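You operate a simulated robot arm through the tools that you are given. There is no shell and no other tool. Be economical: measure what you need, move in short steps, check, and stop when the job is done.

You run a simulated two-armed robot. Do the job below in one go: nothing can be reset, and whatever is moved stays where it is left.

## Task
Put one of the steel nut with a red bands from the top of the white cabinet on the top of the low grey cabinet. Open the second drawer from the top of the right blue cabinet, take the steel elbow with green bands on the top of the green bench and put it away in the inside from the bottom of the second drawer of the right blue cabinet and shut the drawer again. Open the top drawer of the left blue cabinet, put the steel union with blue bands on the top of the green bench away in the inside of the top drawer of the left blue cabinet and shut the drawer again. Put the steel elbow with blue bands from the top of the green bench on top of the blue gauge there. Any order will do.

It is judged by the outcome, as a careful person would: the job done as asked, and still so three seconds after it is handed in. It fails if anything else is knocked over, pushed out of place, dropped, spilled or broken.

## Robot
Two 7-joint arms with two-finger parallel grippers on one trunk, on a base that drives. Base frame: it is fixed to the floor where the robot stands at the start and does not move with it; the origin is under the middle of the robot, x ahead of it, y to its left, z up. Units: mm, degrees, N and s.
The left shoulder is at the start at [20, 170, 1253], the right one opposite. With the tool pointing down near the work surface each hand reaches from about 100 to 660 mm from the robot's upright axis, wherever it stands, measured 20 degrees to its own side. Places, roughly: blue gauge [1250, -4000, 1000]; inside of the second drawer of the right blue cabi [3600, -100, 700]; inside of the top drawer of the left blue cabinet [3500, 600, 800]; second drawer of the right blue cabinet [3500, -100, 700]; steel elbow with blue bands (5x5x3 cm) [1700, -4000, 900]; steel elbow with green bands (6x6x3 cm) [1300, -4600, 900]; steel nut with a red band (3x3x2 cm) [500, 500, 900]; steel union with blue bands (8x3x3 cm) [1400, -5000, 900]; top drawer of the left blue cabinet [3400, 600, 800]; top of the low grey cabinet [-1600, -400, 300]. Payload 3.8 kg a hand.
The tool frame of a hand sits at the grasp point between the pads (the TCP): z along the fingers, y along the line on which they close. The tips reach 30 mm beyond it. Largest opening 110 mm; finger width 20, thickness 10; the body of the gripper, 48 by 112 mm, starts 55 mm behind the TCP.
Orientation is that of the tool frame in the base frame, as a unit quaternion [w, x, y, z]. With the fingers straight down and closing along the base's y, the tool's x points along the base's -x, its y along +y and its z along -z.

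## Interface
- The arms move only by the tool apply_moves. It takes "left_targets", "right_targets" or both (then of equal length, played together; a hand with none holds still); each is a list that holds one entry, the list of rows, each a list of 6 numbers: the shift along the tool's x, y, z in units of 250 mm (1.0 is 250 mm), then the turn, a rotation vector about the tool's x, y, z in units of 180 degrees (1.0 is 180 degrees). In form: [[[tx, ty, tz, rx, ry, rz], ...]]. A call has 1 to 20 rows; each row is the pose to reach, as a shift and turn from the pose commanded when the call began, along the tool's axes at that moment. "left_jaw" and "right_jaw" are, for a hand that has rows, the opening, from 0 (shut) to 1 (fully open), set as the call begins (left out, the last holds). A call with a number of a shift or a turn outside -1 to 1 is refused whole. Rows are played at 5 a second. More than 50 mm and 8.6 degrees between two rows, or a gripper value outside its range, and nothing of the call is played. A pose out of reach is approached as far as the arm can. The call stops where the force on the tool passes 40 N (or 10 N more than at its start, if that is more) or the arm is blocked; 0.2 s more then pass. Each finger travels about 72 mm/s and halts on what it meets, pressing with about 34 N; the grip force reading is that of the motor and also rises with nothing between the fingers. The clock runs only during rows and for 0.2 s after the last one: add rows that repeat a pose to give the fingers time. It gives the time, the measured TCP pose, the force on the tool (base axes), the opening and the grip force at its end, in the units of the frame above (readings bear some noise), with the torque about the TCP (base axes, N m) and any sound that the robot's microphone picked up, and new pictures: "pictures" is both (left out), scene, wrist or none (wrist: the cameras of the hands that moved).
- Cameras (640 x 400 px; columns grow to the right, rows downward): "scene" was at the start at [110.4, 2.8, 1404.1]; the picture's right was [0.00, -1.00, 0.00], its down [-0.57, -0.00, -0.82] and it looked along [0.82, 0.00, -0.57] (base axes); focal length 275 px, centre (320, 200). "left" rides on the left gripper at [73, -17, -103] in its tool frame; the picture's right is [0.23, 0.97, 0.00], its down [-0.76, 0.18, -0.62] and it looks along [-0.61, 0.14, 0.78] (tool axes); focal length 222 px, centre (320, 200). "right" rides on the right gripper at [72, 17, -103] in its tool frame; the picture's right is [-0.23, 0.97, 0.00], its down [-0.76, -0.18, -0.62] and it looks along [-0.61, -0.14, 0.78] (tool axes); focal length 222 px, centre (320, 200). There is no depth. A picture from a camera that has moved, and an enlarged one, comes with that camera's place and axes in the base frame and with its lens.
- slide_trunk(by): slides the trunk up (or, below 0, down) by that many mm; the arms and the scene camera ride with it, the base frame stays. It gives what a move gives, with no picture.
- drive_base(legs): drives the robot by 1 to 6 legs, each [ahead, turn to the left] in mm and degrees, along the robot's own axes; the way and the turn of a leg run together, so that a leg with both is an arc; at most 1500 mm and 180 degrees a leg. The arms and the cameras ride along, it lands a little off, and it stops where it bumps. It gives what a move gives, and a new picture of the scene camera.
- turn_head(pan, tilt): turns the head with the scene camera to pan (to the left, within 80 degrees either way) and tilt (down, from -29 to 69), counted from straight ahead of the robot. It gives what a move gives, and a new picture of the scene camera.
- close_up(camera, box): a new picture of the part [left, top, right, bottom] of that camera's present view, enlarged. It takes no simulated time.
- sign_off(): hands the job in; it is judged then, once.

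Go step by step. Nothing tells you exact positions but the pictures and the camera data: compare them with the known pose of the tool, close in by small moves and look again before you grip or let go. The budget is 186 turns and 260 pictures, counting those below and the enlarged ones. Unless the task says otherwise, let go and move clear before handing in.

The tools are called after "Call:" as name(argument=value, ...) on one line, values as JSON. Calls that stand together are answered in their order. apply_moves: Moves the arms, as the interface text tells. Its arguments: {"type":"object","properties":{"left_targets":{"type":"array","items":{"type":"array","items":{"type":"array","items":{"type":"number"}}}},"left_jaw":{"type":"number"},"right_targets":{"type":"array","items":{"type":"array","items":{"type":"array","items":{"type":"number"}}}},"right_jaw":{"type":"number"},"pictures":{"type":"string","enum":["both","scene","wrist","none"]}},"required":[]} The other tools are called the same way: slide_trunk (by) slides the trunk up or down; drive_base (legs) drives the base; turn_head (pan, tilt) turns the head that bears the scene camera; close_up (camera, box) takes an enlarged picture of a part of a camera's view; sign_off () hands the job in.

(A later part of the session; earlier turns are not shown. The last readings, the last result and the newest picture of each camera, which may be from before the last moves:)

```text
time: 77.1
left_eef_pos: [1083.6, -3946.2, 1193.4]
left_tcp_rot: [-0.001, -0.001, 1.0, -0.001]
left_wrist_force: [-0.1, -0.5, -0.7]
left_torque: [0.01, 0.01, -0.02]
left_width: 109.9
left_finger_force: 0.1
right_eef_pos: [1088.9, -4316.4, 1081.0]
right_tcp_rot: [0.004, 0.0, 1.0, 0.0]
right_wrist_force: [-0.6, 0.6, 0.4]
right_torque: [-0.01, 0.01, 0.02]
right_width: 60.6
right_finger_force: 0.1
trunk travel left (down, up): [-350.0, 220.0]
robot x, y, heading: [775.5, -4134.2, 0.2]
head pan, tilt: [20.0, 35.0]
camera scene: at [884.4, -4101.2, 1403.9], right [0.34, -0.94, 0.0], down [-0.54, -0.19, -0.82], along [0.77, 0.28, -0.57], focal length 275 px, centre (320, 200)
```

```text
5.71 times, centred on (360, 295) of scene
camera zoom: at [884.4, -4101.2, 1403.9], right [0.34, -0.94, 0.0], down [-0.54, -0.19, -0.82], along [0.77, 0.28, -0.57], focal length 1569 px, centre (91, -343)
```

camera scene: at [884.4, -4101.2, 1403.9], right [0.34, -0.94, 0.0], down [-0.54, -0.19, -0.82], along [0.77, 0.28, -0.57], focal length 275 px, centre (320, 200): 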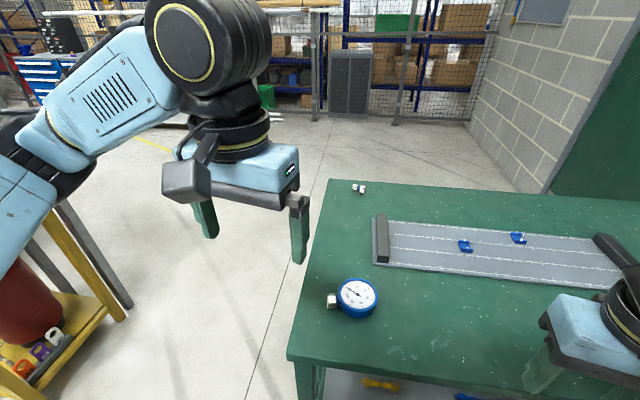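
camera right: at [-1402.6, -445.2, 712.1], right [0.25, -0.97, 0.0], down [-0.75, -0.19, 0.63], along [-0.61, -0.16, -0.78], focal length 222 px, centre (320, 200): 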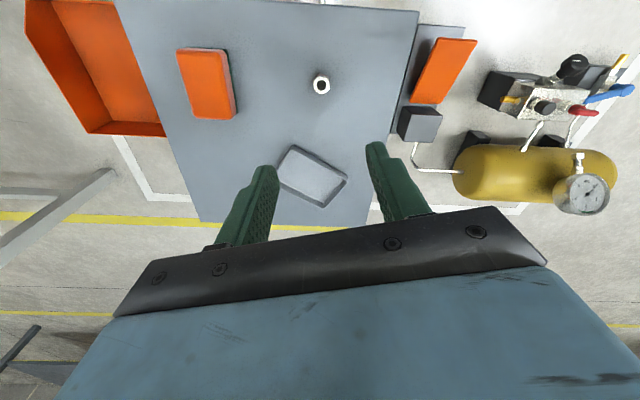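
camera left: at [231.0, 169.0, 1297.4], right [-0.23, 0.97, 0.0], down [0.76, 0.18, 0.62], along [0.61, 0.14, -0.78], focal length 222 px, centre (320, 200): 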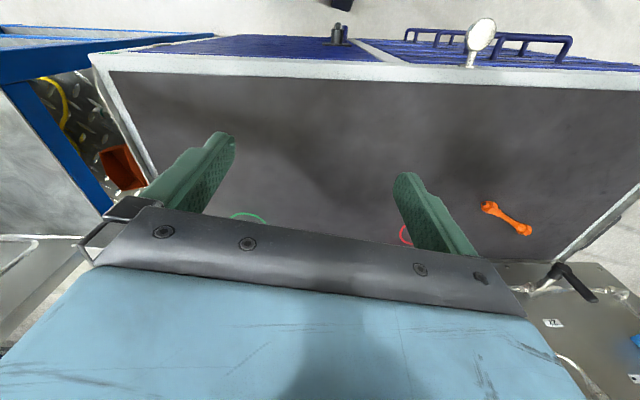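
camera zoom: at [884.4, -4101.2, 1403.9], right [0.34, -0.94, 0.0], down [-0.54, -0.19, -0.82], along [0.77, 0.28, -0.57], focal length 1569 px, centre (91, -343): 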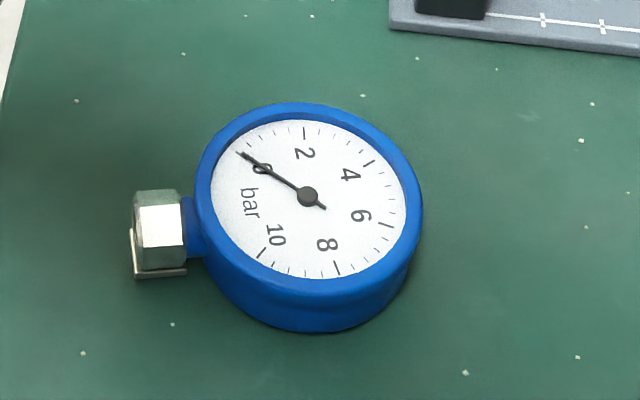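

The blue elbow is near the far left corner of the bench at about [1670, -3954], out of reach from here; the gauge lies face up at about [1235, -4055]. I go round to the left end of the bench and look on the way.

Call:
drive_base(legs=[[-176, 0], [0, 81], [645, 0], [0, -81]])

Call:
turn_head(pan=10, tilt=30)

```text
time: 88.6
left_eef_pos: [1010.7, -3316.3, 1193.3]
left_tcp_rot: [-0.002, -0.002, 1.0, -0.001]
left_wrist_force: [0.0, 0.3, 0.2]
left_torque: [0.02, -0.01, -0.01]
left_width: 110.1
left_finger_force: 0.0
right_eef_pos: [1018.9, -3685.5, 1082.9]
right_tcp_rot: [0.003, -0.001, 1.0, 0.001]
right_wrist_force: [-0.1, -1.1, 0.4]
right_torque: [-0.03, 0.01, 0.0]
right_width: 60.4
right_finger_force: 0.1
trunk travel left (down, up): [-350.0, 220.0]
robot x, y, heading: [705.8, -3504.4, 0.2]
head pan, tilt: [20.0, 35.0]
camera scene: at [812.2, -3471.9, 1403.9], right [0.35, -0.94, 0.0], down [-0.54, -0.2, -0.82], along [0.77, 0.28, -0.57], focal length 275 px, centre (320, 200)
```

scene: 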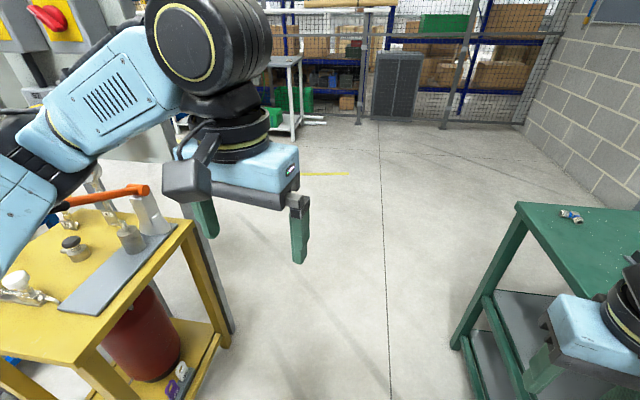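

```text
time: 89.4
left_eef_pos: [1010.5, -3315.3, 1193.6]
left_tcp_rot: [0.0, -0.002, 1.0, -0.001]
left_wrist_force: [-0.4, -0.5, 0.5]
left_torque: [0.0, 0.01, 0.0]
left_width: 110.2
left_finger_force: 0.1
right_eef_pos: [1020.0, -3685.4, 1082.4]
right_tcp_rot: [0.004, -0.001, 1.0, 0.001]
right_wrist_force: [0.8, -0.4, 0.2]
right_torque: [0.03, 0.05, 0.01]
right_width: 60.5
right_finger_force: 0.1
trunk travel left (down, up): [-350.0, 220.0]
robot x, y, heading: [706.1, -3505.0, 0.2]
head pan, tilt: [10.0, 30.0]
camera scene: at [818.6, -3486.0, 1411.7], right [0.18, -0.98, 0.0], down [-0.49, -0.09, -0.87], along [0.85, 0.15, -0.5], focal length 275 px, centre (320, 200)
```

scene: 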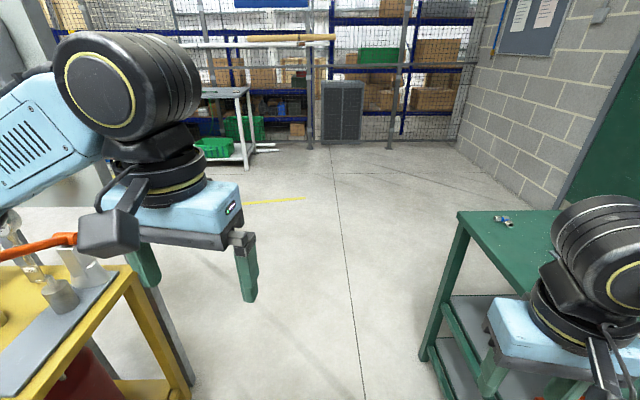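

Call:
drive_base(legs=[[0, -1.4], [755, 0], [0, -77]])

Call:
turn_head(pan=0, tilt=40)

```text
time: 97.1
left_eef_pos: [1688.6, -3777.2, 1193.0]
left_tcp_rot: [-0.001, 0.639, 0.769, 0.0]
left_wrist_force: [-0.2, -0.5, 0.3]
left_torque: [0.01, 0.03, -0.01]
left_width: 110.2
left_finger_force: 0.2
right_eef_pos: [1325.3, -3850.9, 1080.8]
right_tcp_rot: [0.003, 0.639, 0.769, -0.002]
right_wrist_force: [0.8, 0.1, 0.7]
right_torque: [-0.03, 0.0, 0.03]
right_width: 60.5
right_finger_force: 0.1
trunk travel left (down, up): [-350.0, 220.0]
robot x, y, heading: [1450.3, -3513.8, -79.6]
head pan, tilt: [10.0, 30.0]
camera scene: at [1484.9, -3615.8, 1411.7], right [-0.94, -0.35, 0.0], down [-0.18, 0.47, -0.87], along [0.3, -0.81, -0.5], focal length 275 px, centre (320, 200)
```

scene: 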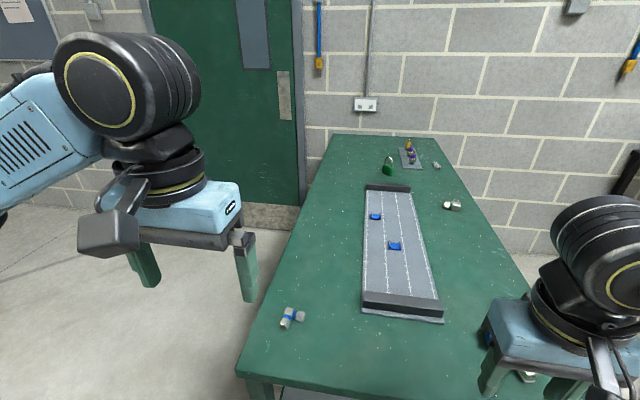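

```text
time: 97.9
left_eef_pos: [1688.8, -3777.0, 1194.0]
left_tcp_rot: [-0.001, 0.639, 0.77, 0.0]
left_wrist_force: [0.8, -0.2, 0.2]
left_torque: [0.04, 0.02, 0.03]
left_width: 110.1
left_finger_force: 0.0
right_eef_pos: [1325.4, -3852.0, 1082.8]
right_tcp_rot: [0.003, 0.639, 0.77, -0.002]
right_wrist_force: [0.5, 0.2, 0.6]
right_torque: [-0.02, 0.04, 0.01]
right_width: 60.3
right_finger_force: 0.0
trunk travel left (down, up): [-350.0, 220.0]
robot x, y, heading: [1448.7, -3510.2, -79.7]
head pan, tilt: [0.0, 40.0]
camera scene: at [1469.0, -3614.6, 1396.4], right [-0.98, -0.18, 0.0], down [-0.12, 0.63, -0.77], along [0.14, -0.75, -0.64], focal length 275 px, centre (320, 200)
```

scene: 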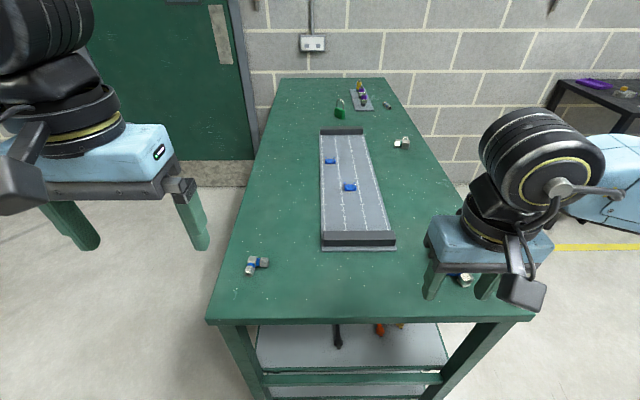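

Call:
apply_moves(left_targets=[[[-0.12, -0.03, 0.1, 0, 0, 0], [-0.24, -0.06, 0.22, 0, 0, 0], [-0.36, -0.09, 0.34, 0, 0, 0], [-0.48, -0.12, 0.46, 0, 0, 0], [-0.58, -0.15, 0.58, 0, 0, 0], [-0.66, -0.18, 0.68, 0, 0, 0], [-0.66, -0.18, 0.68, 0, 0, 0]]])

```text
time: 99.5
left_eef_pos: [1675.7, -3946.2, 1022.9]
left_tcp_rot: [-0.001, 0.639, 0.769, 0.0]
left_wrist_force: [0.4, -0.6, -0.6]
left_torque: [0.01, 0.05, 0.0]
left_width: 110.1
left_finger_force: 0.1
right_eef_pos: [1326.2, -3851.4, 1081.2]
right_tcp_rot: [0.002, 0.639, 0.769, -0.001]
right_wrist_force: [0.4, 0.3, -0.3]
right_torque: [0.02, 0.02, 0.03]
right_width: 60.6
right_finger_force: 0.0
trunk travel left (down, up): [-350.0, 220.0]
robot x, y, heading: [1447.5, -3513.3, -79.5]
head pan, tilt: [0.0, 40.0]
camera scene: at [1469.1, -3614.4, 1396.4], right [-0.98, -0.18, 0.0], down [-0.12, 0.63, -0.77], along [0.14, -0.75, -0.64], focal length 275 px, centre (320, 200)
camera left: at [1645.6, -3878.6, 1126.0], right [0.92, 0.4, 0.0], down [0.32, -0.72, 0.62], along [0.25, -0.57, -0.78], focal length 222 px, centre (320, 200)
```

scene: 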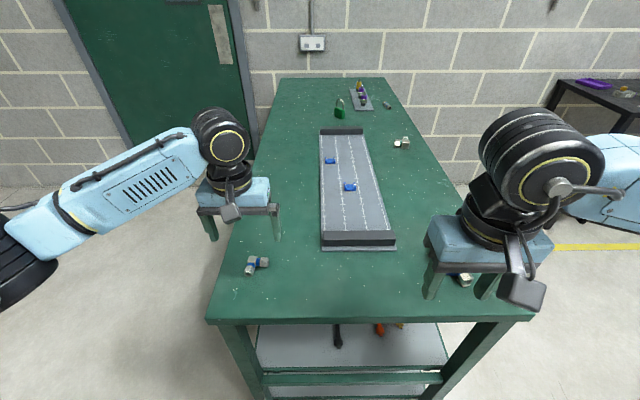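
left: 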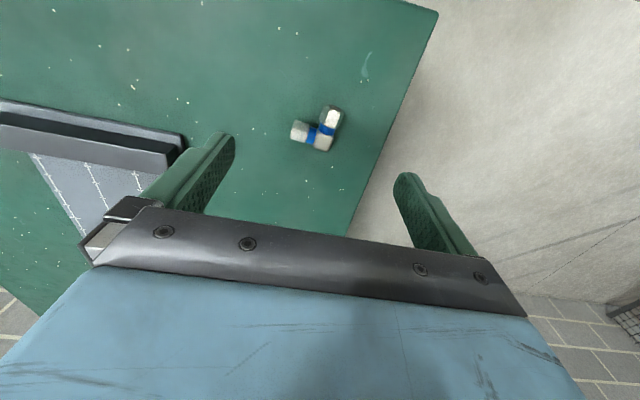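

Call:
close_up(camera="left", box=[277, 103, 357, 153])

```text
8.00 times, centred on (317, 128) of left
camera zoom: at [1645.6, -3878.6, 1126.0], right [0.92, 0.4, 0.0], down [0.32, -0.72, 0.62], along [0.25, -0.57, -0.78], focal length 1777 px, centre (344, 776)
```

zoom: 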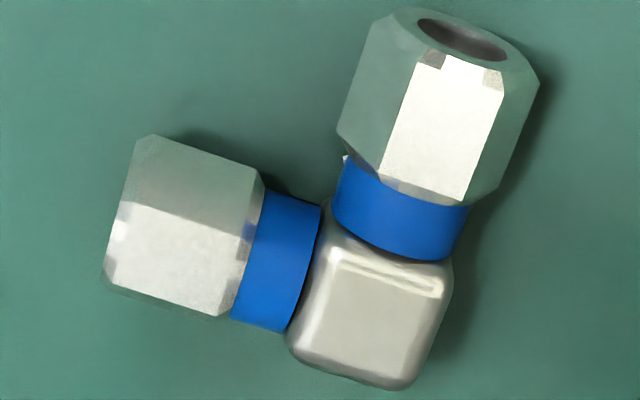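

Call:
apply_moves(left_targets=[[[-0.045, -0.008, 0.12, 0, 0, 0.011], [-0.086, -0.016, 0.25, 0, 0, 0.022], [-0.086, -0.016, 0.25, 0, 0, 0.022], [-0.086, -0.016, 0.25, 0, 0, 0.022]]], left_jaw=0.75, pictures="wrist")

```text
time: 100.5
left_eef_pos: [1677.2, -3972.4, 960.5]
left_tcp_rot: [-0.001, 0.665, 0.747, 0.0]
left_wrist_force: [0.5, 0.0, 0.4]
left_torque: [0.0, 0.03, 0.0]
left_width: 82.4
left_finger_force: 0.1
right_eef_pos: [1326.7, -3851.5, 1082.4]
right_tcp_rot: [0.003, 0.64, 0.769, -0.002]
right_wrist_force: [0.0, -0.4, -0.3]
right_torque: [0.02, -0.02, 0.0]
right_width: 60.6
right_finger_force: 0.0
trunk travel left (down, up): [-350.0, 220.0]
robot x, y, heading: [1448.1, -3512.5, -79.6]
head pan, tilt: [0.0, 40.0]
camera left: at [1652.6, -3902.8, 1063.6], right [0.94, 0.34, 0.0], down [0.27, -0.74, 0.62], along [0.21, -0.59, -0.78], focal length 222 px, centre (320, 200)
```

left: 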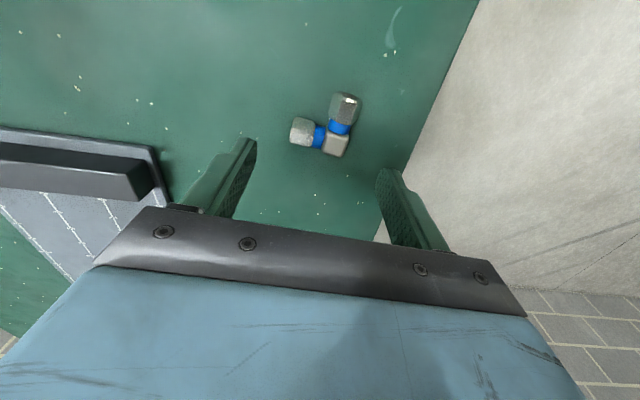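

Call:
apply_moves(left_targets=[[[0.01, 0, 0.08, 0, 0, 0], [0.01, 0, 0.13, 0, 0, 0], [0.01, 0, 0.15, 0, 0, 0], [0.01, 0, 0.15, 0, 0, 0]]], pictures="wrist")

```text
time: 101.5
left_eef_pos: [1675.7, -3967.5, 923.4]
left_tcp_rot: [-0.002, 0.666, 0.746, 0.0]
left_wrist_force: [0.3, 0.5, -0.3]
left_torque: [0.02, 0.01, -0.02]
left_width: 82.5
left_finger_force: 0.0
right_eef_pos: [1325.7, -3852.0, 1081.4]
right_tcp_rot: [0.003, 0.639, 0.769, -0.001]
right_wrist_force: [-0.5, -0.3, -0.2]
right_torque: [0.01, 0.02, 0.0]
right_width: 60.6
right_finger_force: 0.0
trunk travel left (down, up): [-350.0, 220.0]
robot x, y, heading: [1451.0, -3516.1, -79.6]
head pan, tilt: [0.0, 40.0]
camera left: at [1650.7, -3898.2, 1026.5], right [0.94, 0.34, 0.0], down [0.27, -0.74, 0.62], along [0.21, -0.59, -0.78], focal length 222 px, centre (320, 200)
```

left: 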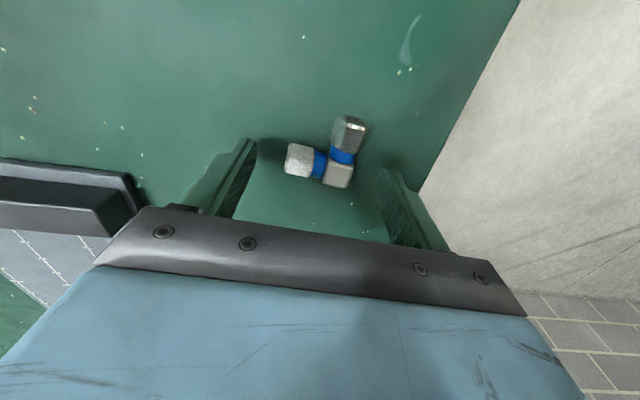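

Call:
apply_moves(left_targets=[[[0, 0, 0.016, 0, 0, 0], [0, 0, 0.016, 0, 0, 0], [0, 0, 0.016, 0, 0, 0], [0, 0, 0.016, 0, 0, 0]]], left_jaw=0, pictures="wrist")

```text
time: 102.5
left_eef_pos: [1676.3, -3967.5, 918.9]
left_tcp_rot: [0.0, 0.665, 0.747, -0.001]
left_wrist_force: [0.7, -0.7, 3.1]
left_torque: [0.01, -0.09, -0.07]
left_width: 46.2
left_finger_force: 33.9
right_eef_pos: [1325.8, -3851.9, 1081.2]
right_tcp_rot: [0.003, 0.639, 0.769, -0.002]
right_wrist_force: [-0.1, -1.0, 0.2]
right_torque: [-0.01, -0.01, 0.0]
right_width: 60.5
right_finger_force: 0.0
trunk travel left (down, up): [-350.0, 220.0]
robot x, y, heading: [1447.1, -3511.5, -79.6]
head pan, tilt: [0.0, 40.0]
camera left: at [1651.1, -3898.5, 1022.5], right [0.94, 0.34, 0.0], down [0.27, -0.74, 0.62], along [0.21, -0.59, -0.78], focal length 222 px, centre (320, 200)
```

left: 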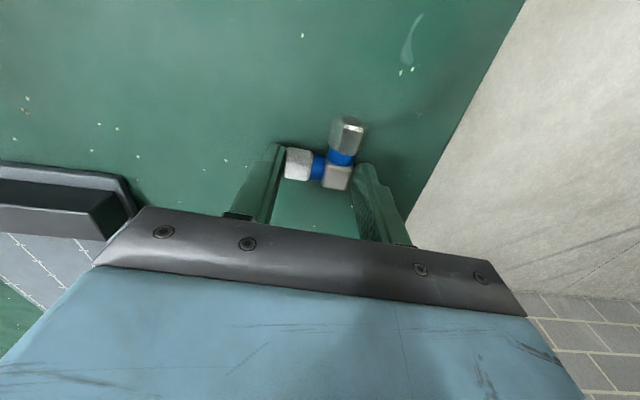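

Call:
apply_moves(left_targets=[[[0, 0, -0.1, 0, 0, 0], [0, 0, -0.28, 0, 0, 0], [0, 0, -0.46, 0, 0, 0], [0, 0, -0.62, 0, 0, 0], [0, 0, -0.62, 0, 0, 0]]], pictures="none")

Call:
drive_base(legs=[[0, -46.8]])

Call:
turn_head(pan=10, tilt=50)

```text
time: 103.7
left_eef_pos: [1674.9, -3965.4, 1075.8]
left_tcp_rot: [-0.001, 0.665, 0.747, 0.0]
left_wrist_force: [0.3, -0.2, 0.3]
left_torque: [0.01, 0.01, 0.0]
left_width: 46.2
left_finger_force: 34.1
right_eef_pos: [1325.9, -3853.2, 1081.2]
right_tcp_rot: [0.003, 0.64, 0.769, -0.001]
right_wrist_force: [-0.3, -0.1, -0.8]
right_torque: [-0.04, -0.03, 0.0]
right_width: 60.5
right_finger_force: 0.1
trunk travel left (down, up): [-350.0, 220.0]
robot x, y, heading: [1448.7, -3511.9, -79.2]
head pan, tilt: [0.0, 40.0]
```

```text
time: 106.2
left_eef_pos: [1272.1, -3988.6, 1075.0]
left_tcp_rot: [0.0, 0.907, 0.421, 0.001]
left_wrist_force: [0.0, -0.3, -1.2]
left_torque: [0.01, 0.0, -0.02]
left_width: 46.1
left_finger_force: 34.2
right_eef_pos: [1116.7, -3655.2, 1081.7]
right_tcp_rot: [0.003, 0.893, 0.45, -0.002]
right_wrist_force: [-0.1, -0.2, 0.0]
right_torque: [-0.01, 0.0, 0.02]
right_width: 60.3
right_finger_force: 0.0
trunk travel left (down, up): [-350.0, 220.0]
robot x, y, heading: [1449.4, -3514.0, -126.2]
head pan, tilt: [0.0, 40.0]
camera scene: at [1386.4, -3595.6, 1396.3], right [-0.81, 0.59, 0.0], down [0.38, 0.52, -0.77], along [-0.45, -0.62, -0.64], focal length 275 px, centre (320, 200)
```

scene: 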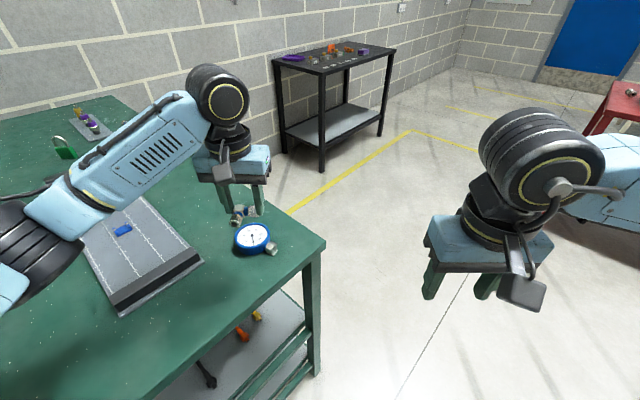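

```text
time: 106.9
left_eef_pos: [1272.1, -3987.9, 1075.5]
left_tcp_rot: [-0.002, 0.907, 0.421, 0.001]
left_wrist_force: [0.4, 0.6, -0.3]
left_torque: [-0.03, 0.05, 0.0]
left_width: 46.2
left_finger_force: 34.2
right_eef_pos: [1116.8, -3654.9, 1082.6]
right_tcp_rot: [0.003, 0.892, 0.451, -0.003]
right_wrist_force: [0.8, 0.7, -0.3]
right_torque: [-0.01, 0.01, 0.0]
right_width: 60.4
right_finger_force: 0.1
trunk travel left (down, up): [-350.0, 220.0]
robot x, y, heading: [1449.2, -3515.3, -126.4]
head pan, tilt: [10.0, 50.0]
camera scene: at [1402.8, -3596.4, 1382.2], right [-0.9, 0.44, 0.0], down [0.34, 0.69, -0.64], along [-0.29, -0.58, -0.77], focal length 275 px, centre (320, 200)
```

scene: 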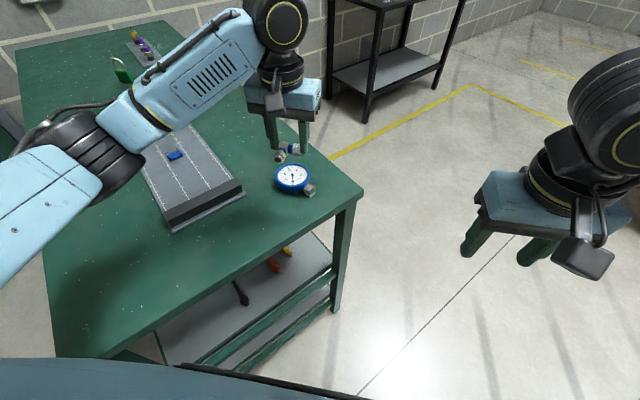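

Call:
apply_moves(left_targets=[[[-0.1, 0.03, 0.08, 0, 0, 0], [-0.2, 0.06, 0.16, 0, 0, 0], [-0.288, 0.086, 0.24, 0, 0, 0], [-0.288, 0.086, 0.3, 0, 0, 0], [-0.288, 0.086, 0.3, 0, 0, 0]]])

Call:
close_up(camera="left", box=[240, 60, 440, 230])

Call:
close_up(camera="scene", box=[240, 100, 360, 220])

```text
time: 108.1
left_eef_pos: [1241.3, -4055.8, 999.9]
left_tcp_rot: [-0.001, 0.907, 0.421, 0.001]
left_wrist_force: [-0.8, -0.1, -0.8]
left_torque: [0.02, -0.02, 0.03]
left_width: 46.4
left_finger_force: 33.9
right_eef_pos: [1116.9, -3655.1, 1081.6]
right_tcp_rot: [0.002, 0.892, 0.451, -0.004]
right_wrist_force: [0.6, 0.1, -0.3]
right_torque: [-0.02, 0.0, 0.0]
right_width: 60.4
right_finger_force: 0.0
trunk travel left (down, up): [-350.0, 220.0]
robot x, y, heading: [1449.9, -3514.1, -126.4]
head pan, tilt: [10.0, 50.0]
camera scene: at [1402.7, -3596.4, 1382.1], right [-0.9, 0.44, 0.0], down [0.34, 0.69, -0.64], along [-0.29, -0.58, -0.77], focal length 275 px, centre (320, 200)
camera left: at [1276.6, -3989.3, 1102.4], right [0.89, -0.46, 0.0], down [-0.36, -0.7, 0.62], along [-0.28, -0.55, -0.78], focal length 222 px, centre (320, 200)
```

scene: 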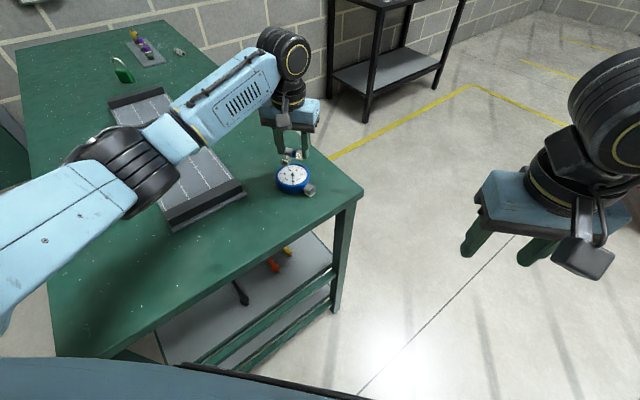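
left: 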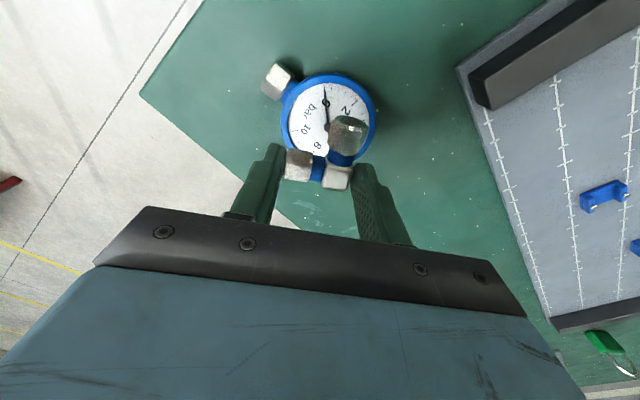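

```text
2.35 times, centred on (340, 145) of left
camera zoom: at [1276.6, -3989.3, 1102.4], right [0.89, -0.46, 0.0], down [-0.36, -0.7, 0.62], along [-0.28, -0.55, -0.78], focal length 523 px, centre (273, 329)
```

zoom: 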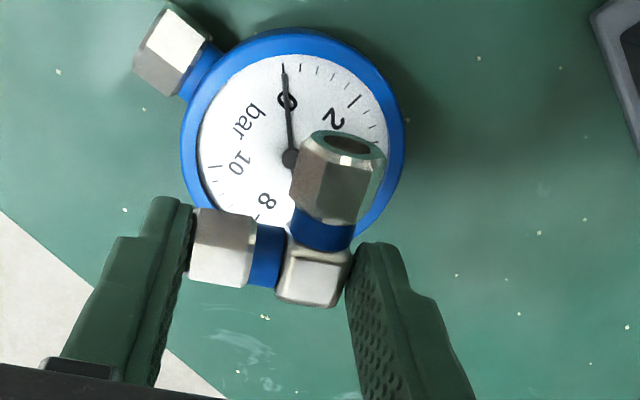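

```text
3.33 times, centred on (300, 160) of scene
camera zoom: at [1402.7, -3596.4, 1382.1], right [-0.9, 0.44, 0.0], down [0.34, 0.69, -0.64], along [-0.29, -0.58, -0.77], focal length 915 px, centre (387, 333)
```

zoom: 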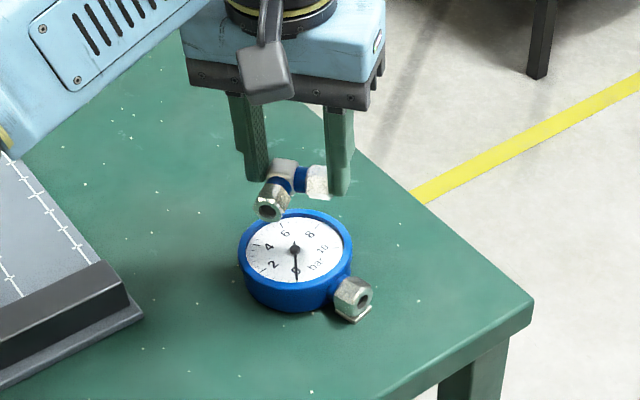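

Call:
apply_moves(left_targets=[[[-0.018, 0.016, 0.08, 0, 0, 0], [-0.018, 0.016, 0.16, 0, 0, 0], [-0.018, 0.016, 0.2, 0, 0, 0], [-0.018, 0.016, 0.21, 0, 0, 0], [-0.018, 0.016, 0.218, 0, 0, 0], [-0.018, 0.016, 0.224, 0, 0, 0], [-0.018, 0.016, 0.224, 0, 0, 0]]])

Call:
close_up(camera="scene", box=[240, 100, 360, 220])

```text
time: 109.7
left_eef_pos: [1241.0, -4060.3, 947.4]
left_tcp_rot: [0.0, 0.908, 0.42, -0.002]
left_wrist_force: [-1.9, -3.1, 28.6]
left_torque: [-0.11, -0.12, -0.14]
left_width: 46.1
left_finger_force: 33.9
right_eef_pos: [1118.0, -3655.0, 1082.6]
right_tcp_rot: [0.002, 0.893, 0.451, -0.003]
right_wrist_force: [-0.7, 0.1, -0.3]
right_torque: [-0.01, 0.06, -0.01]
right_width: 60.5
right_finger_force: 0.1
trunk travel left (down, up): [-350.0, 220.0]
robot x, y, heading: [1450.3, -3509.3, -126.6]
head pan, tilt: [10.0, 50.0]
camera scene: at [1403.5, -3594.4, 1382.4], right [-0.9, 0.44, 0.0], down [0.34, 0.69, -0.64], along [-0.29, -0.58, -0.77], focal length 275 px, centre (320, 200)
camera left: at [1277.5, -3994.7, 1049.6], right [0.89, -0.46, 0.0], down [-0.35, -0.69, 0.63], along [-0.29, -0.56, -0.78], focal length 222 px, centre (320, 200)
```

scene: 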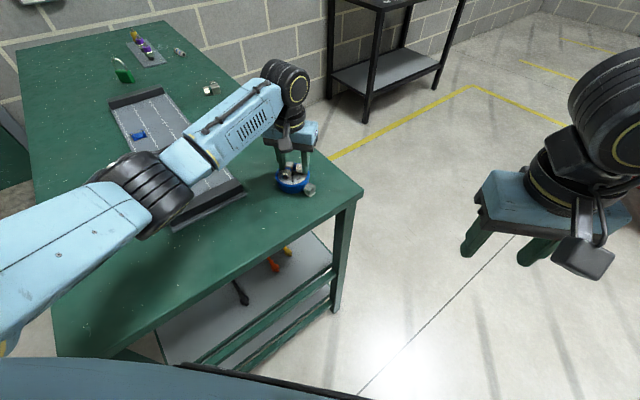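
left: 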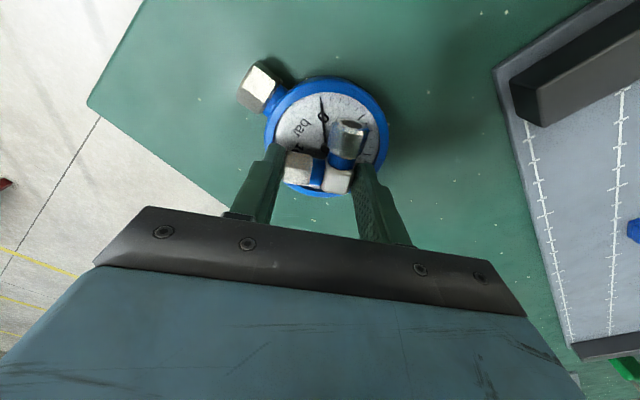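

```text
3.33 times, centred on (300, 160) of scene
camera zoom: at [1403.5, -3594.4, 1382.4], right [-0.9, 0.44, 0.0], down [0.34, 0.69, -0.64], along [-0.29, -0.58, -0.77], focal length 915 px, centre (387, 333)
```

zoom: 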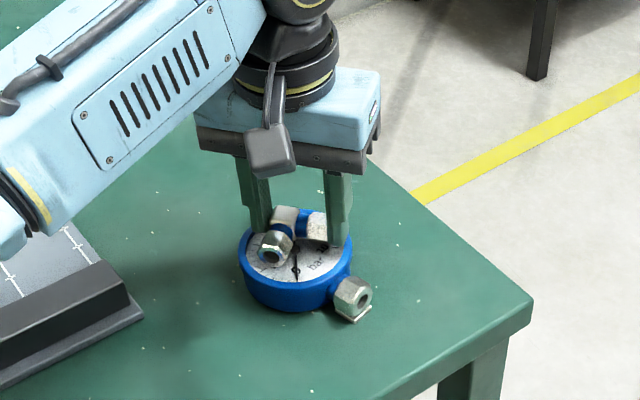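

Call:
apply_moves(left_targets=[[[0, 0, -0.004, 0, 0, 0], [0, 0, -0.004, 0, 0, 0]]], left_jaw=0.475, pictures="wrist")

```text
time: 110.3
left_eef_pos: [1243.5, -4060.7, 944.4]
left_tcp_rot: [-0.002, 0.907, 0.421, 0.002]
left_wrist_force: [-0.2, 0.1, 0.4]
left_torque: [0.03, 0.02, 0.02]
left_width: 52.2
left_finger_force: 0.1
right_eef_pos: [1118.0, -3656.2, 1081.8]
right_tcp_rot: [0.002, 0.893, 0.451, -0.003]
right_wrist_force: [0.6, -0.2, -0.1]
right_torque: [0.01, -0.01, -0.04]
right_width: 60.8
right_finger_force: 0.1
trunk travel left (down, up): [-350.0, 220.0]
robot x, y, heading: [1447.9, -3516.7, -126.2]
head pan, tilt: [10.0, 50.0]
camera left: at [1277.9, -3995.8, 1046.5], right [0.89, -0.46, 0.0], down [-0.36, -0.7, 0.62], along [-0.28, -0.55, -0.78], focal length 222 px, centre (320, 200)
```

left: 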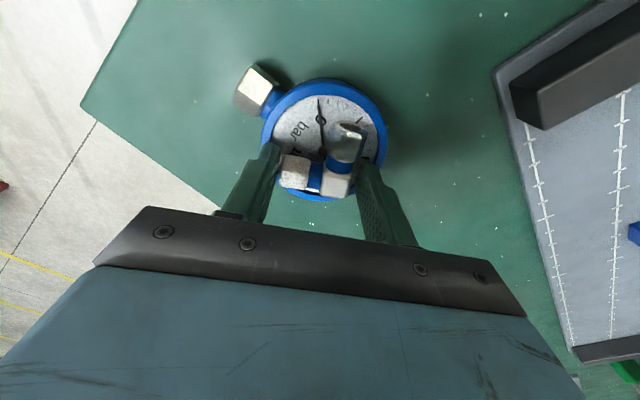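

Call:
apply_moves(left_targets=[[[0, 0, -0.04, 0, 0, 0], [0, 0, -0.1, 0, 0, 0], [0, 0, -0.2, 0, 0, 0], [0, 0, -0.38, 0, 0, 0], [0, 0, -0.56, 0, 0, 0]]])

Call:
close_up(camera="scene", box=[240, 120, 360, 220])

Call:
close_up(camera="left", box=[260, 30, 420, 170])

```text
time: 111.5
left_eef_pos: [1238.1, -4062.4, 1083.8]
left_tcp_rot: [-0.002, 0.907, 0.421, 0.002]
left_wrist_force: [0.8, 0.4, -1.2]
left_torque: [-0.02, 0.02, -0.01]
left_width: 52.4
left_finger_force: 0.1
right_eef_pos: [1116.4, -3655.0, 1082.2]
right_tcp_rot: [0.003, 0.893, 0.451, -0.003]
right_wrist_force: [-0.9, 0.2, -0.7]
right_torque: [0.0, 0.04, 0.01]
right_width: 60.6
right_finger_force: 0.1
trunk travel left (down, up): [-350.0, 220.0]
robot x, y, heading: [1449.0, -3512.7, -126.0]
head pan, tilt: [10.0, 50.0]
camera scene: at [1403.4, -3596.3, 1382.2], right [-0.9, 0.44, 0.0], down [0.34, 0.69, -0.64], along [-0.29, -0.58, -0.77], focal length 275 px, centre (320, 200)
camera left: at [1273.4, -3995.8, 1187.8], right [0.89, -0.46, 0.0], down [-0.36, -0.7, 0.62], along [-0.28, -0.55, -0.78], focal length 222 px, centre (320, 200)
```

scene: 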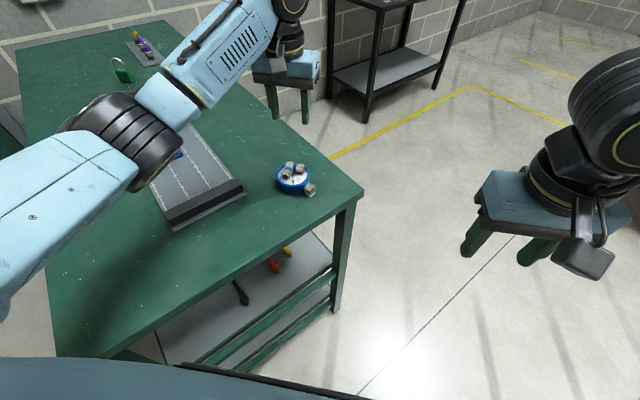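
left: 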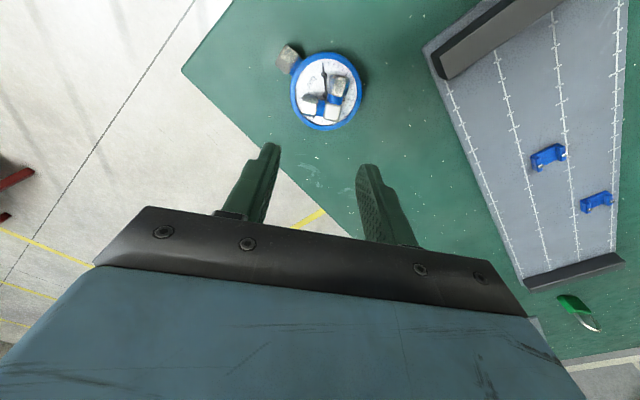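

```text
4.00 times, centred on (300, 170) of scene
camera zoom: at [1403.4, -3596.3, 1382.2], right [-0.9, 0.44, 0.0], down [0.34, 0.69, -0.64], along [-0.29, -0.58, -0.77], focal length 1098 px, centre (400, 320)
```

zoom: 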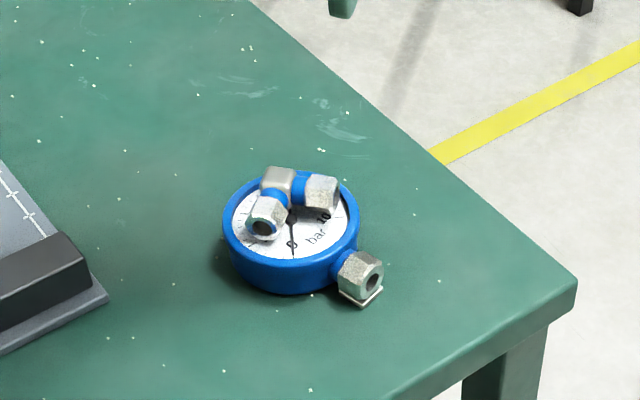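

```text
2.86 times, centred on (340, 100) of left
camera zoom: at [1273.4, -3995.8, 1187.8], right [0.89, -0.46, 0.0], down [-0.36, -0.7, 0.62], along [-0.28, -0.55, -0.78], focal length 635 px, centre (263, 486)
```

zoom: 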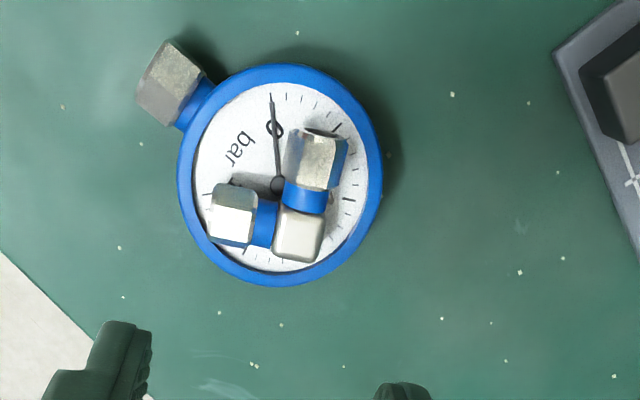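

The blue elbow rests on the gauge face. Now I tuck the left hand and drive round to the front of the bench for the green elbow and the union.

Call:
apply_moves(left_targets=[[[0.1, 0, -0.1, 0, 0, 0], [0.2, 0, -0.2, 0, 0, 0], [0.35, 0, -0.3, 0, 0, 0], [0.5, 0, -0.4, 0, 0, 0], [0.65, 0, -0.44, 0, 0, 0], [0.8, 0, -0.44, 0, 0, 0]]], left_jaw=0.9, pictures="none")

Call:
drive_base(legs=[[0, -47.2], [814, 0], [0, 95.3]])

```text
time: 112.9
left_eef_pos: [1371.6, -3910.2, 1195.9]
left_tcp_rot: [-0.001, 0.907, 0.421, 0.0]
left_wrist_force: [0.3, -0.3, 0.2]
left_torque: [0.0, 0.03, 0.01]
left_width: 99.3
left_finger_force: 0.1
right_eef_pos: [1117.5, -3655.0, 1081.2]
right_tcp_rot: [0.003, 0.893, 0.451, -0.002]
right_wrist_force: [0.1, 0.1, -0.1]
right_torque: [-0.02, 0.01, -0.02]
right_width: 60.5
right_finger_force: 0.1
trunk travel left (down, up): [-350.0, 220.0]
robot x, y, heading: [1448.2, -3511.1, -126.5]
head pan, tilt: [10.0, 50.0]
```

```text
time: 123.3
left_eef_pos: [894.6, -3940.8, 1196.4]
left_tcp_rot: [-0.001, 0.655, 0.756, 0.0]
left_wrist_force: [0.4, 0.5, 0.0]
left_torque: [-0.01, 0.01, -0.02]
left_width: 99.0
left_finger_force: 0.0
right_eef_pos: [536.1, -3961.5, 1082.1]
right_tcp_rot: [0.003, 0.63, 0.777, -0.002]
right_wrist_force: [-0.2, -0.5, -0.2]
right_torque: [0.01, 0.02, 0.02]
right_width: 60.4
right_finger_force: 0.1
trunk travel left (down, up): [-350.0, 220.0]
robot x, y, heading: [649.0, -3617.9, -77.8]
head pan, tilt: [10.0, 50.0]
camera scene: at [682.9, -3708.3, 1382.2], right [-0.93, -0.38, 0.0], down [-0.29, 0.71, -0.64], along [0.24, -0.6, -0.77], focal length 275 px, centre (320, 200)
```

scene: 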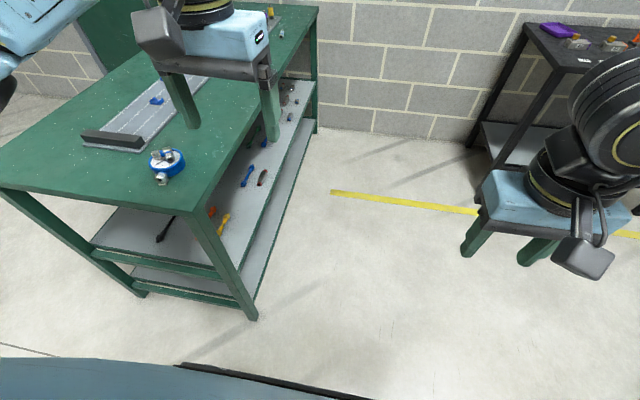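

Call:
drive_base(legs=[[0, -0.6], [1262, 0], [0, 90]])

Call:
turn_head(pan=0, tilt=45)

```text
time: 134.0
left_eef_pos: [1216.7, -4641.1, 1195.9]
left_tcp_rot: [-0.001, -0.059, 0.998, -0.001]
left_wrist_force: [0.0, 0.0, 0.2]
left_torque: [0.0, 0.0, -0.03]
left_width: 99.2
left_finger_force: 0.1
right_eef_pos: [1228.1, -5001.6, 1082.1]
right_tcp_rot: [0.004, -0.092, 0.996, 0.001]
right_wrist_force: [0.3, 0.6, 0.1]
right_torque: [-0.02, -0.01, -0.01]
right_width: 60.4
right_finger_force: 0.0
trunk travel left (down, up): [-350.0, 220.0]
robot x, y, heading: [888.1, -4880.4, 10.6]
head pan, tilt: [10.0, 50.0]
camera scene: at [982.5, -4845.8, 1382.2], right [0.35, -0.94, 0.0], down [-0.72, -0.27, -0.64], along [0.6, 0.23, -0.77], focal length 275 px, centre (320, 200)
```

scene: 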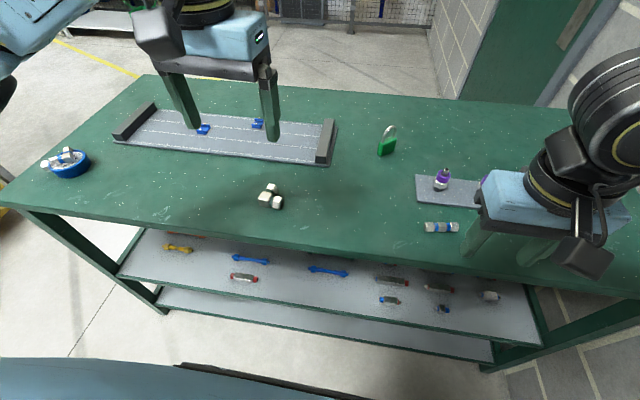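

```text
time: 134.7
left_eef_pos: [1216.9, -4642.2, 1196.0]
left_tcp_rot: [0.0, -0.059, 0.998, -0.001]
left_wrist_force: [-0.2, 0.7, -0.3]
left_torque: [-0.03, -0.03, 0.04]
left_width: 99.2
left_finger_force: 0.0
right_eef_pos: [1228.4, -5001.8, 1082.2]
right_tcp_rot: [0.004, -0.091, 0.996, 0.001]
right_wrist_force: [0.4, -0.4, -0.9]
right_torque: [-0.01, 0.0, 0.0]
right_width: 60.4
right_finger_force: 0.0
trunk travel left (down, up): [-350.0, 220.0]
robot x, y, heading: [889.2, -4878.0, 10.3]
head pan, tilt: [0.0, 45.0]
camera scene: at [990.4, -4858.0, 1389.0], right [0.18, -0.98, 0.0], down [-0.7, -0.13, -0.71], along [0.69, 0.13, -0.71], focal length 275 px, centre (320, 200)
```

scene: 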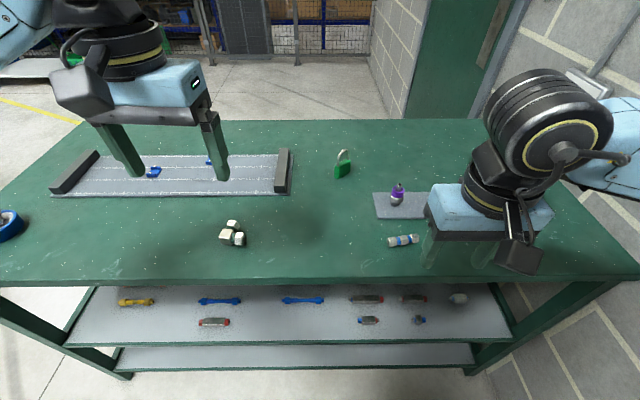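

Call:
apply_moves(left_targets=[[[-0.09, 0.02, 0.12, 0, 0, 0], [-0.18, 0.04, 0.24, 0, 0, 0], [-0.27, 0.06, 0.36, 0, 0, 0], [-0.36, 0.09, 0.48, 0, 0, 0], [-0.42, 0.112, 0.6, 0, 0, 0], [-0.42, 0.112, 0.6, 0, 0, 0]]], right_targets=[[[-0.12, 0.005, 0.04, 0, 0, 0], [-0.24, 0.01, 0.08, 0, 0, 0], [-0.36, 0.015, 0.12, 0, 0, 0], [-0.48, 0.02, 0.16, 0, 0, 0], [-0.58, 0.027, 0.2, 0, 0, 0], [-0.58, 0.027, 0.2, 0, 0, 0]]])

Call:
close_up(camera="left", box=[260, 80, 380, 180])

Call:
close_up(camera="right", box=[260, 80, 380, 180])

```text
time: 136.1
left_eef_pos: [1317.1, -4599.1, 1046.5]
left_tcp_rot: [0.0, -0.059, 0.998, 0.0]
left_wrist_force: [-0.4, 0.4, -0.2]
left_torque: [0.0, -0.01, 0.0]
left_width: 99.1
left_finger_force: 0.1
right_eef_pos: [1369.0, -4966.6, 1030.4]
right_tcp_rot: [0.003, -0.091, 0.996, 0.002]
right_wrist_force: [-0.3, -0.1, -0.1]
right_torque: [0.0, -0.03, 0.01]
right_width: 60.5
right_finger_force: 0.1
trunk travel left (down, up): [-350.0, 220.0]
robot x, y, heading: [888.1, -4880.5, 10.7]
head pan, tilt: [0.0, 45.0]
camera scene: at [989.9, -4858.3, 1389.1], right [0.18, -0.98, 0.0], down [-0.69, -0.13, -0.71], along [0.7, 0.13, -0.71], focal length 275 px, centre (320, 200)
camera right: at [1293.5, -4964.3, 1133.7], right [0.05, 1.0, 0.0], down [0.78, -0.04, 0.63], along [0.63, -0.03, -0.78], focal length 222 px, centre (320, 200)
camera left: at [1248.1, -4624.5, 1150.0], right [-0.34, 0.94, 0.0], down [0.74, 0.27, 0.62], along [0.59, 0.21, -0.78], focal length 222 px, centre (320, 200)
```

scene: 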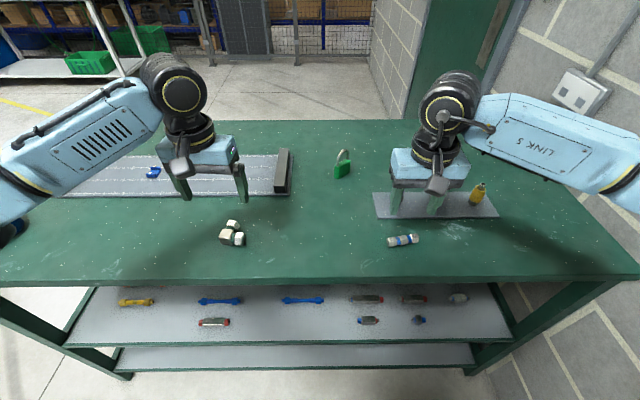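
right: 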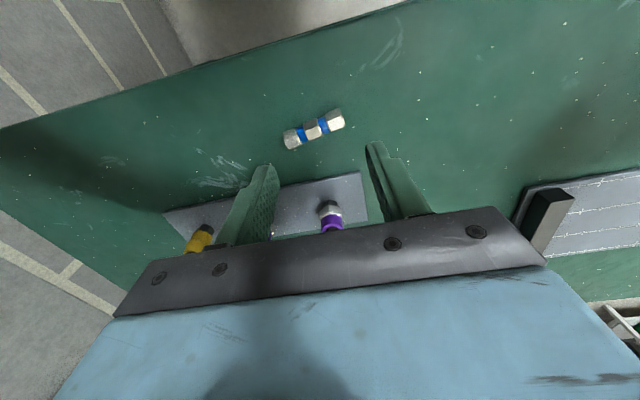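
left: 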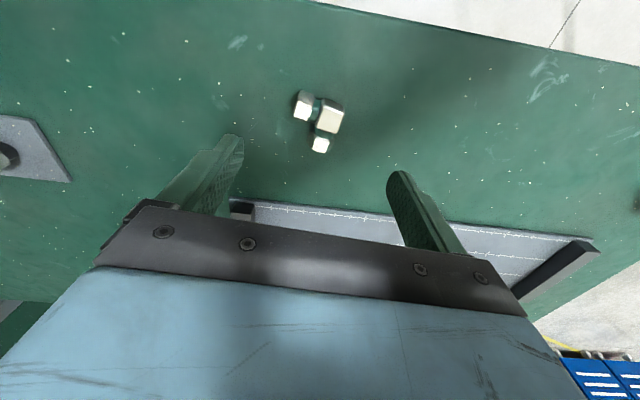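

```text
4.00 times, centred on (320, 130) of left
camera zoom: at [1248.1, -4624.5, 1150.0], right [-0.34, 0.94, 0.0], down [0.74, 0.27, 0.62], along [0.59, 0.21, -0.78], focal length 888 px, centre (320, 480)
```

zoom: 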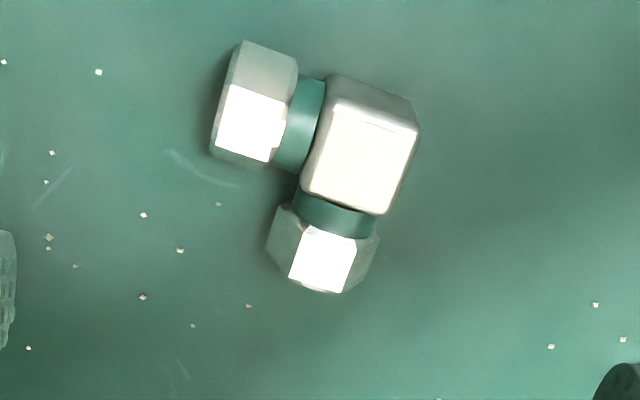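

```text
4.00 times, centred on (320, 130) of right
camera zoom: at [1293.5, -4964.3, 1133.7], right [0.05, 1.0, 0.0], down [0.78, -0.04, 0.63], along [0.63, -0.03, -0.78], focal length 888 px, centre (320, 480)
```

zoom: 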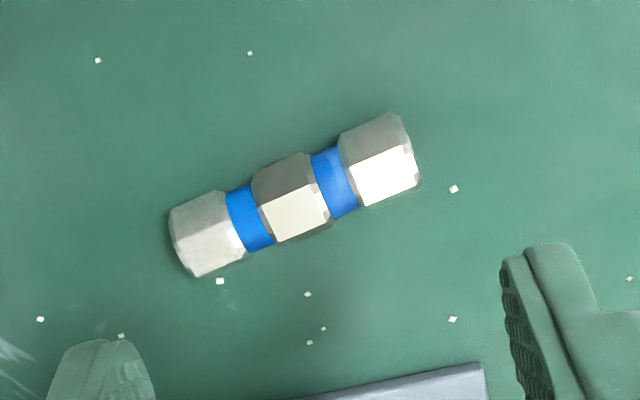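

Call:
apply_moves(left_targets=[[[-0.01, -0.003, 0.12, 0, 0, 0.014], [-0.019, -0.006, 0.24, 0, 0, 0.027], [-0.019, -0.006, 0.36, 0, 0, 0.027], [-0.019, -0.006, 0.36, 0, 0, 0.027]]], right_targets=[[[-0.024, -0.024, 0.05, 0, 0, -0.033], [-0.048, -0.047, 0.15, 0, 0, -0.066], [-0.048, -0.047, 0.3, 0, 0, -0.066], [-0.048, -0.047, 0.3, 0, 0, -0.066]]], right_jaw=1, left_jaw=0.8, pictures="wrist")

```text
time: 137.1
left_eef_pos: [1321.8, -4604.0, 954.2]
left_tcp_rot: [0.0, -0.016, 1.0, -0.001]
left_wrist_force: [-0.4, 0.5, 0.0]
left_torque: [0.01, 0.05, -0.01]
left_width: 88.0
left_finger_force: 0.1
right_eef_pos: [1384.3, -4974.9, 957.7]
right_tcp_rot: [0.003, -0.194, 0.981, 0.001]
right_wrist_force: [-0.1, -0.4, 0.1]
right_torque: [-0.01, -0.02, -0.03]
right_width: 110.1
right_finger_force: 0.2
trunk travel left (down, up): [-350.0, 220.0]
robot x, y, heading: [887.3, -4884.8, 10.5]
head pan, tilt: [0.0, 45.0]
camera right: at [1309.6, -4987.6, 1060.9], right [-0.16, 0.99, 0.0], down [0.77, 0.12, 0.63], along [0.62, 0.1, -0.78], focal length 222 px, centre (320, 200)
camera left: at [1250.7, -4623.1, 1058.7], right [-0.26, 0.97, 0.0], down [0.76, 0.2, 0.62], along [0.6, 0.16, -0.78], focal length 222 px, centre (320, 200)
```

right: 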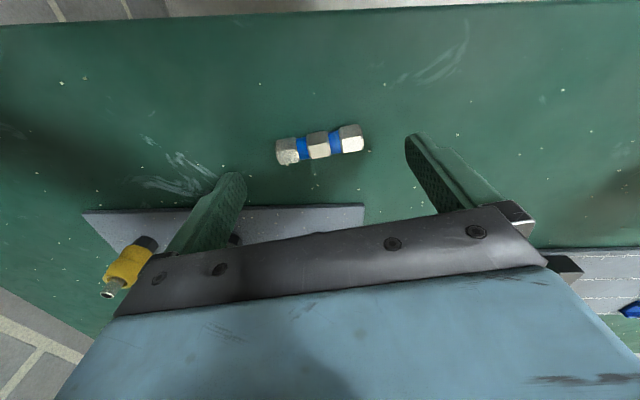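
left: 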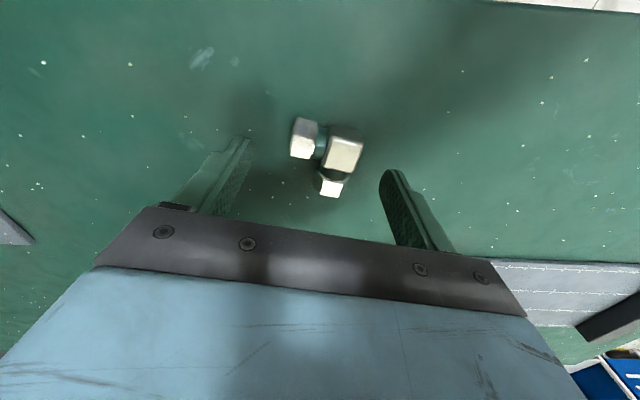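

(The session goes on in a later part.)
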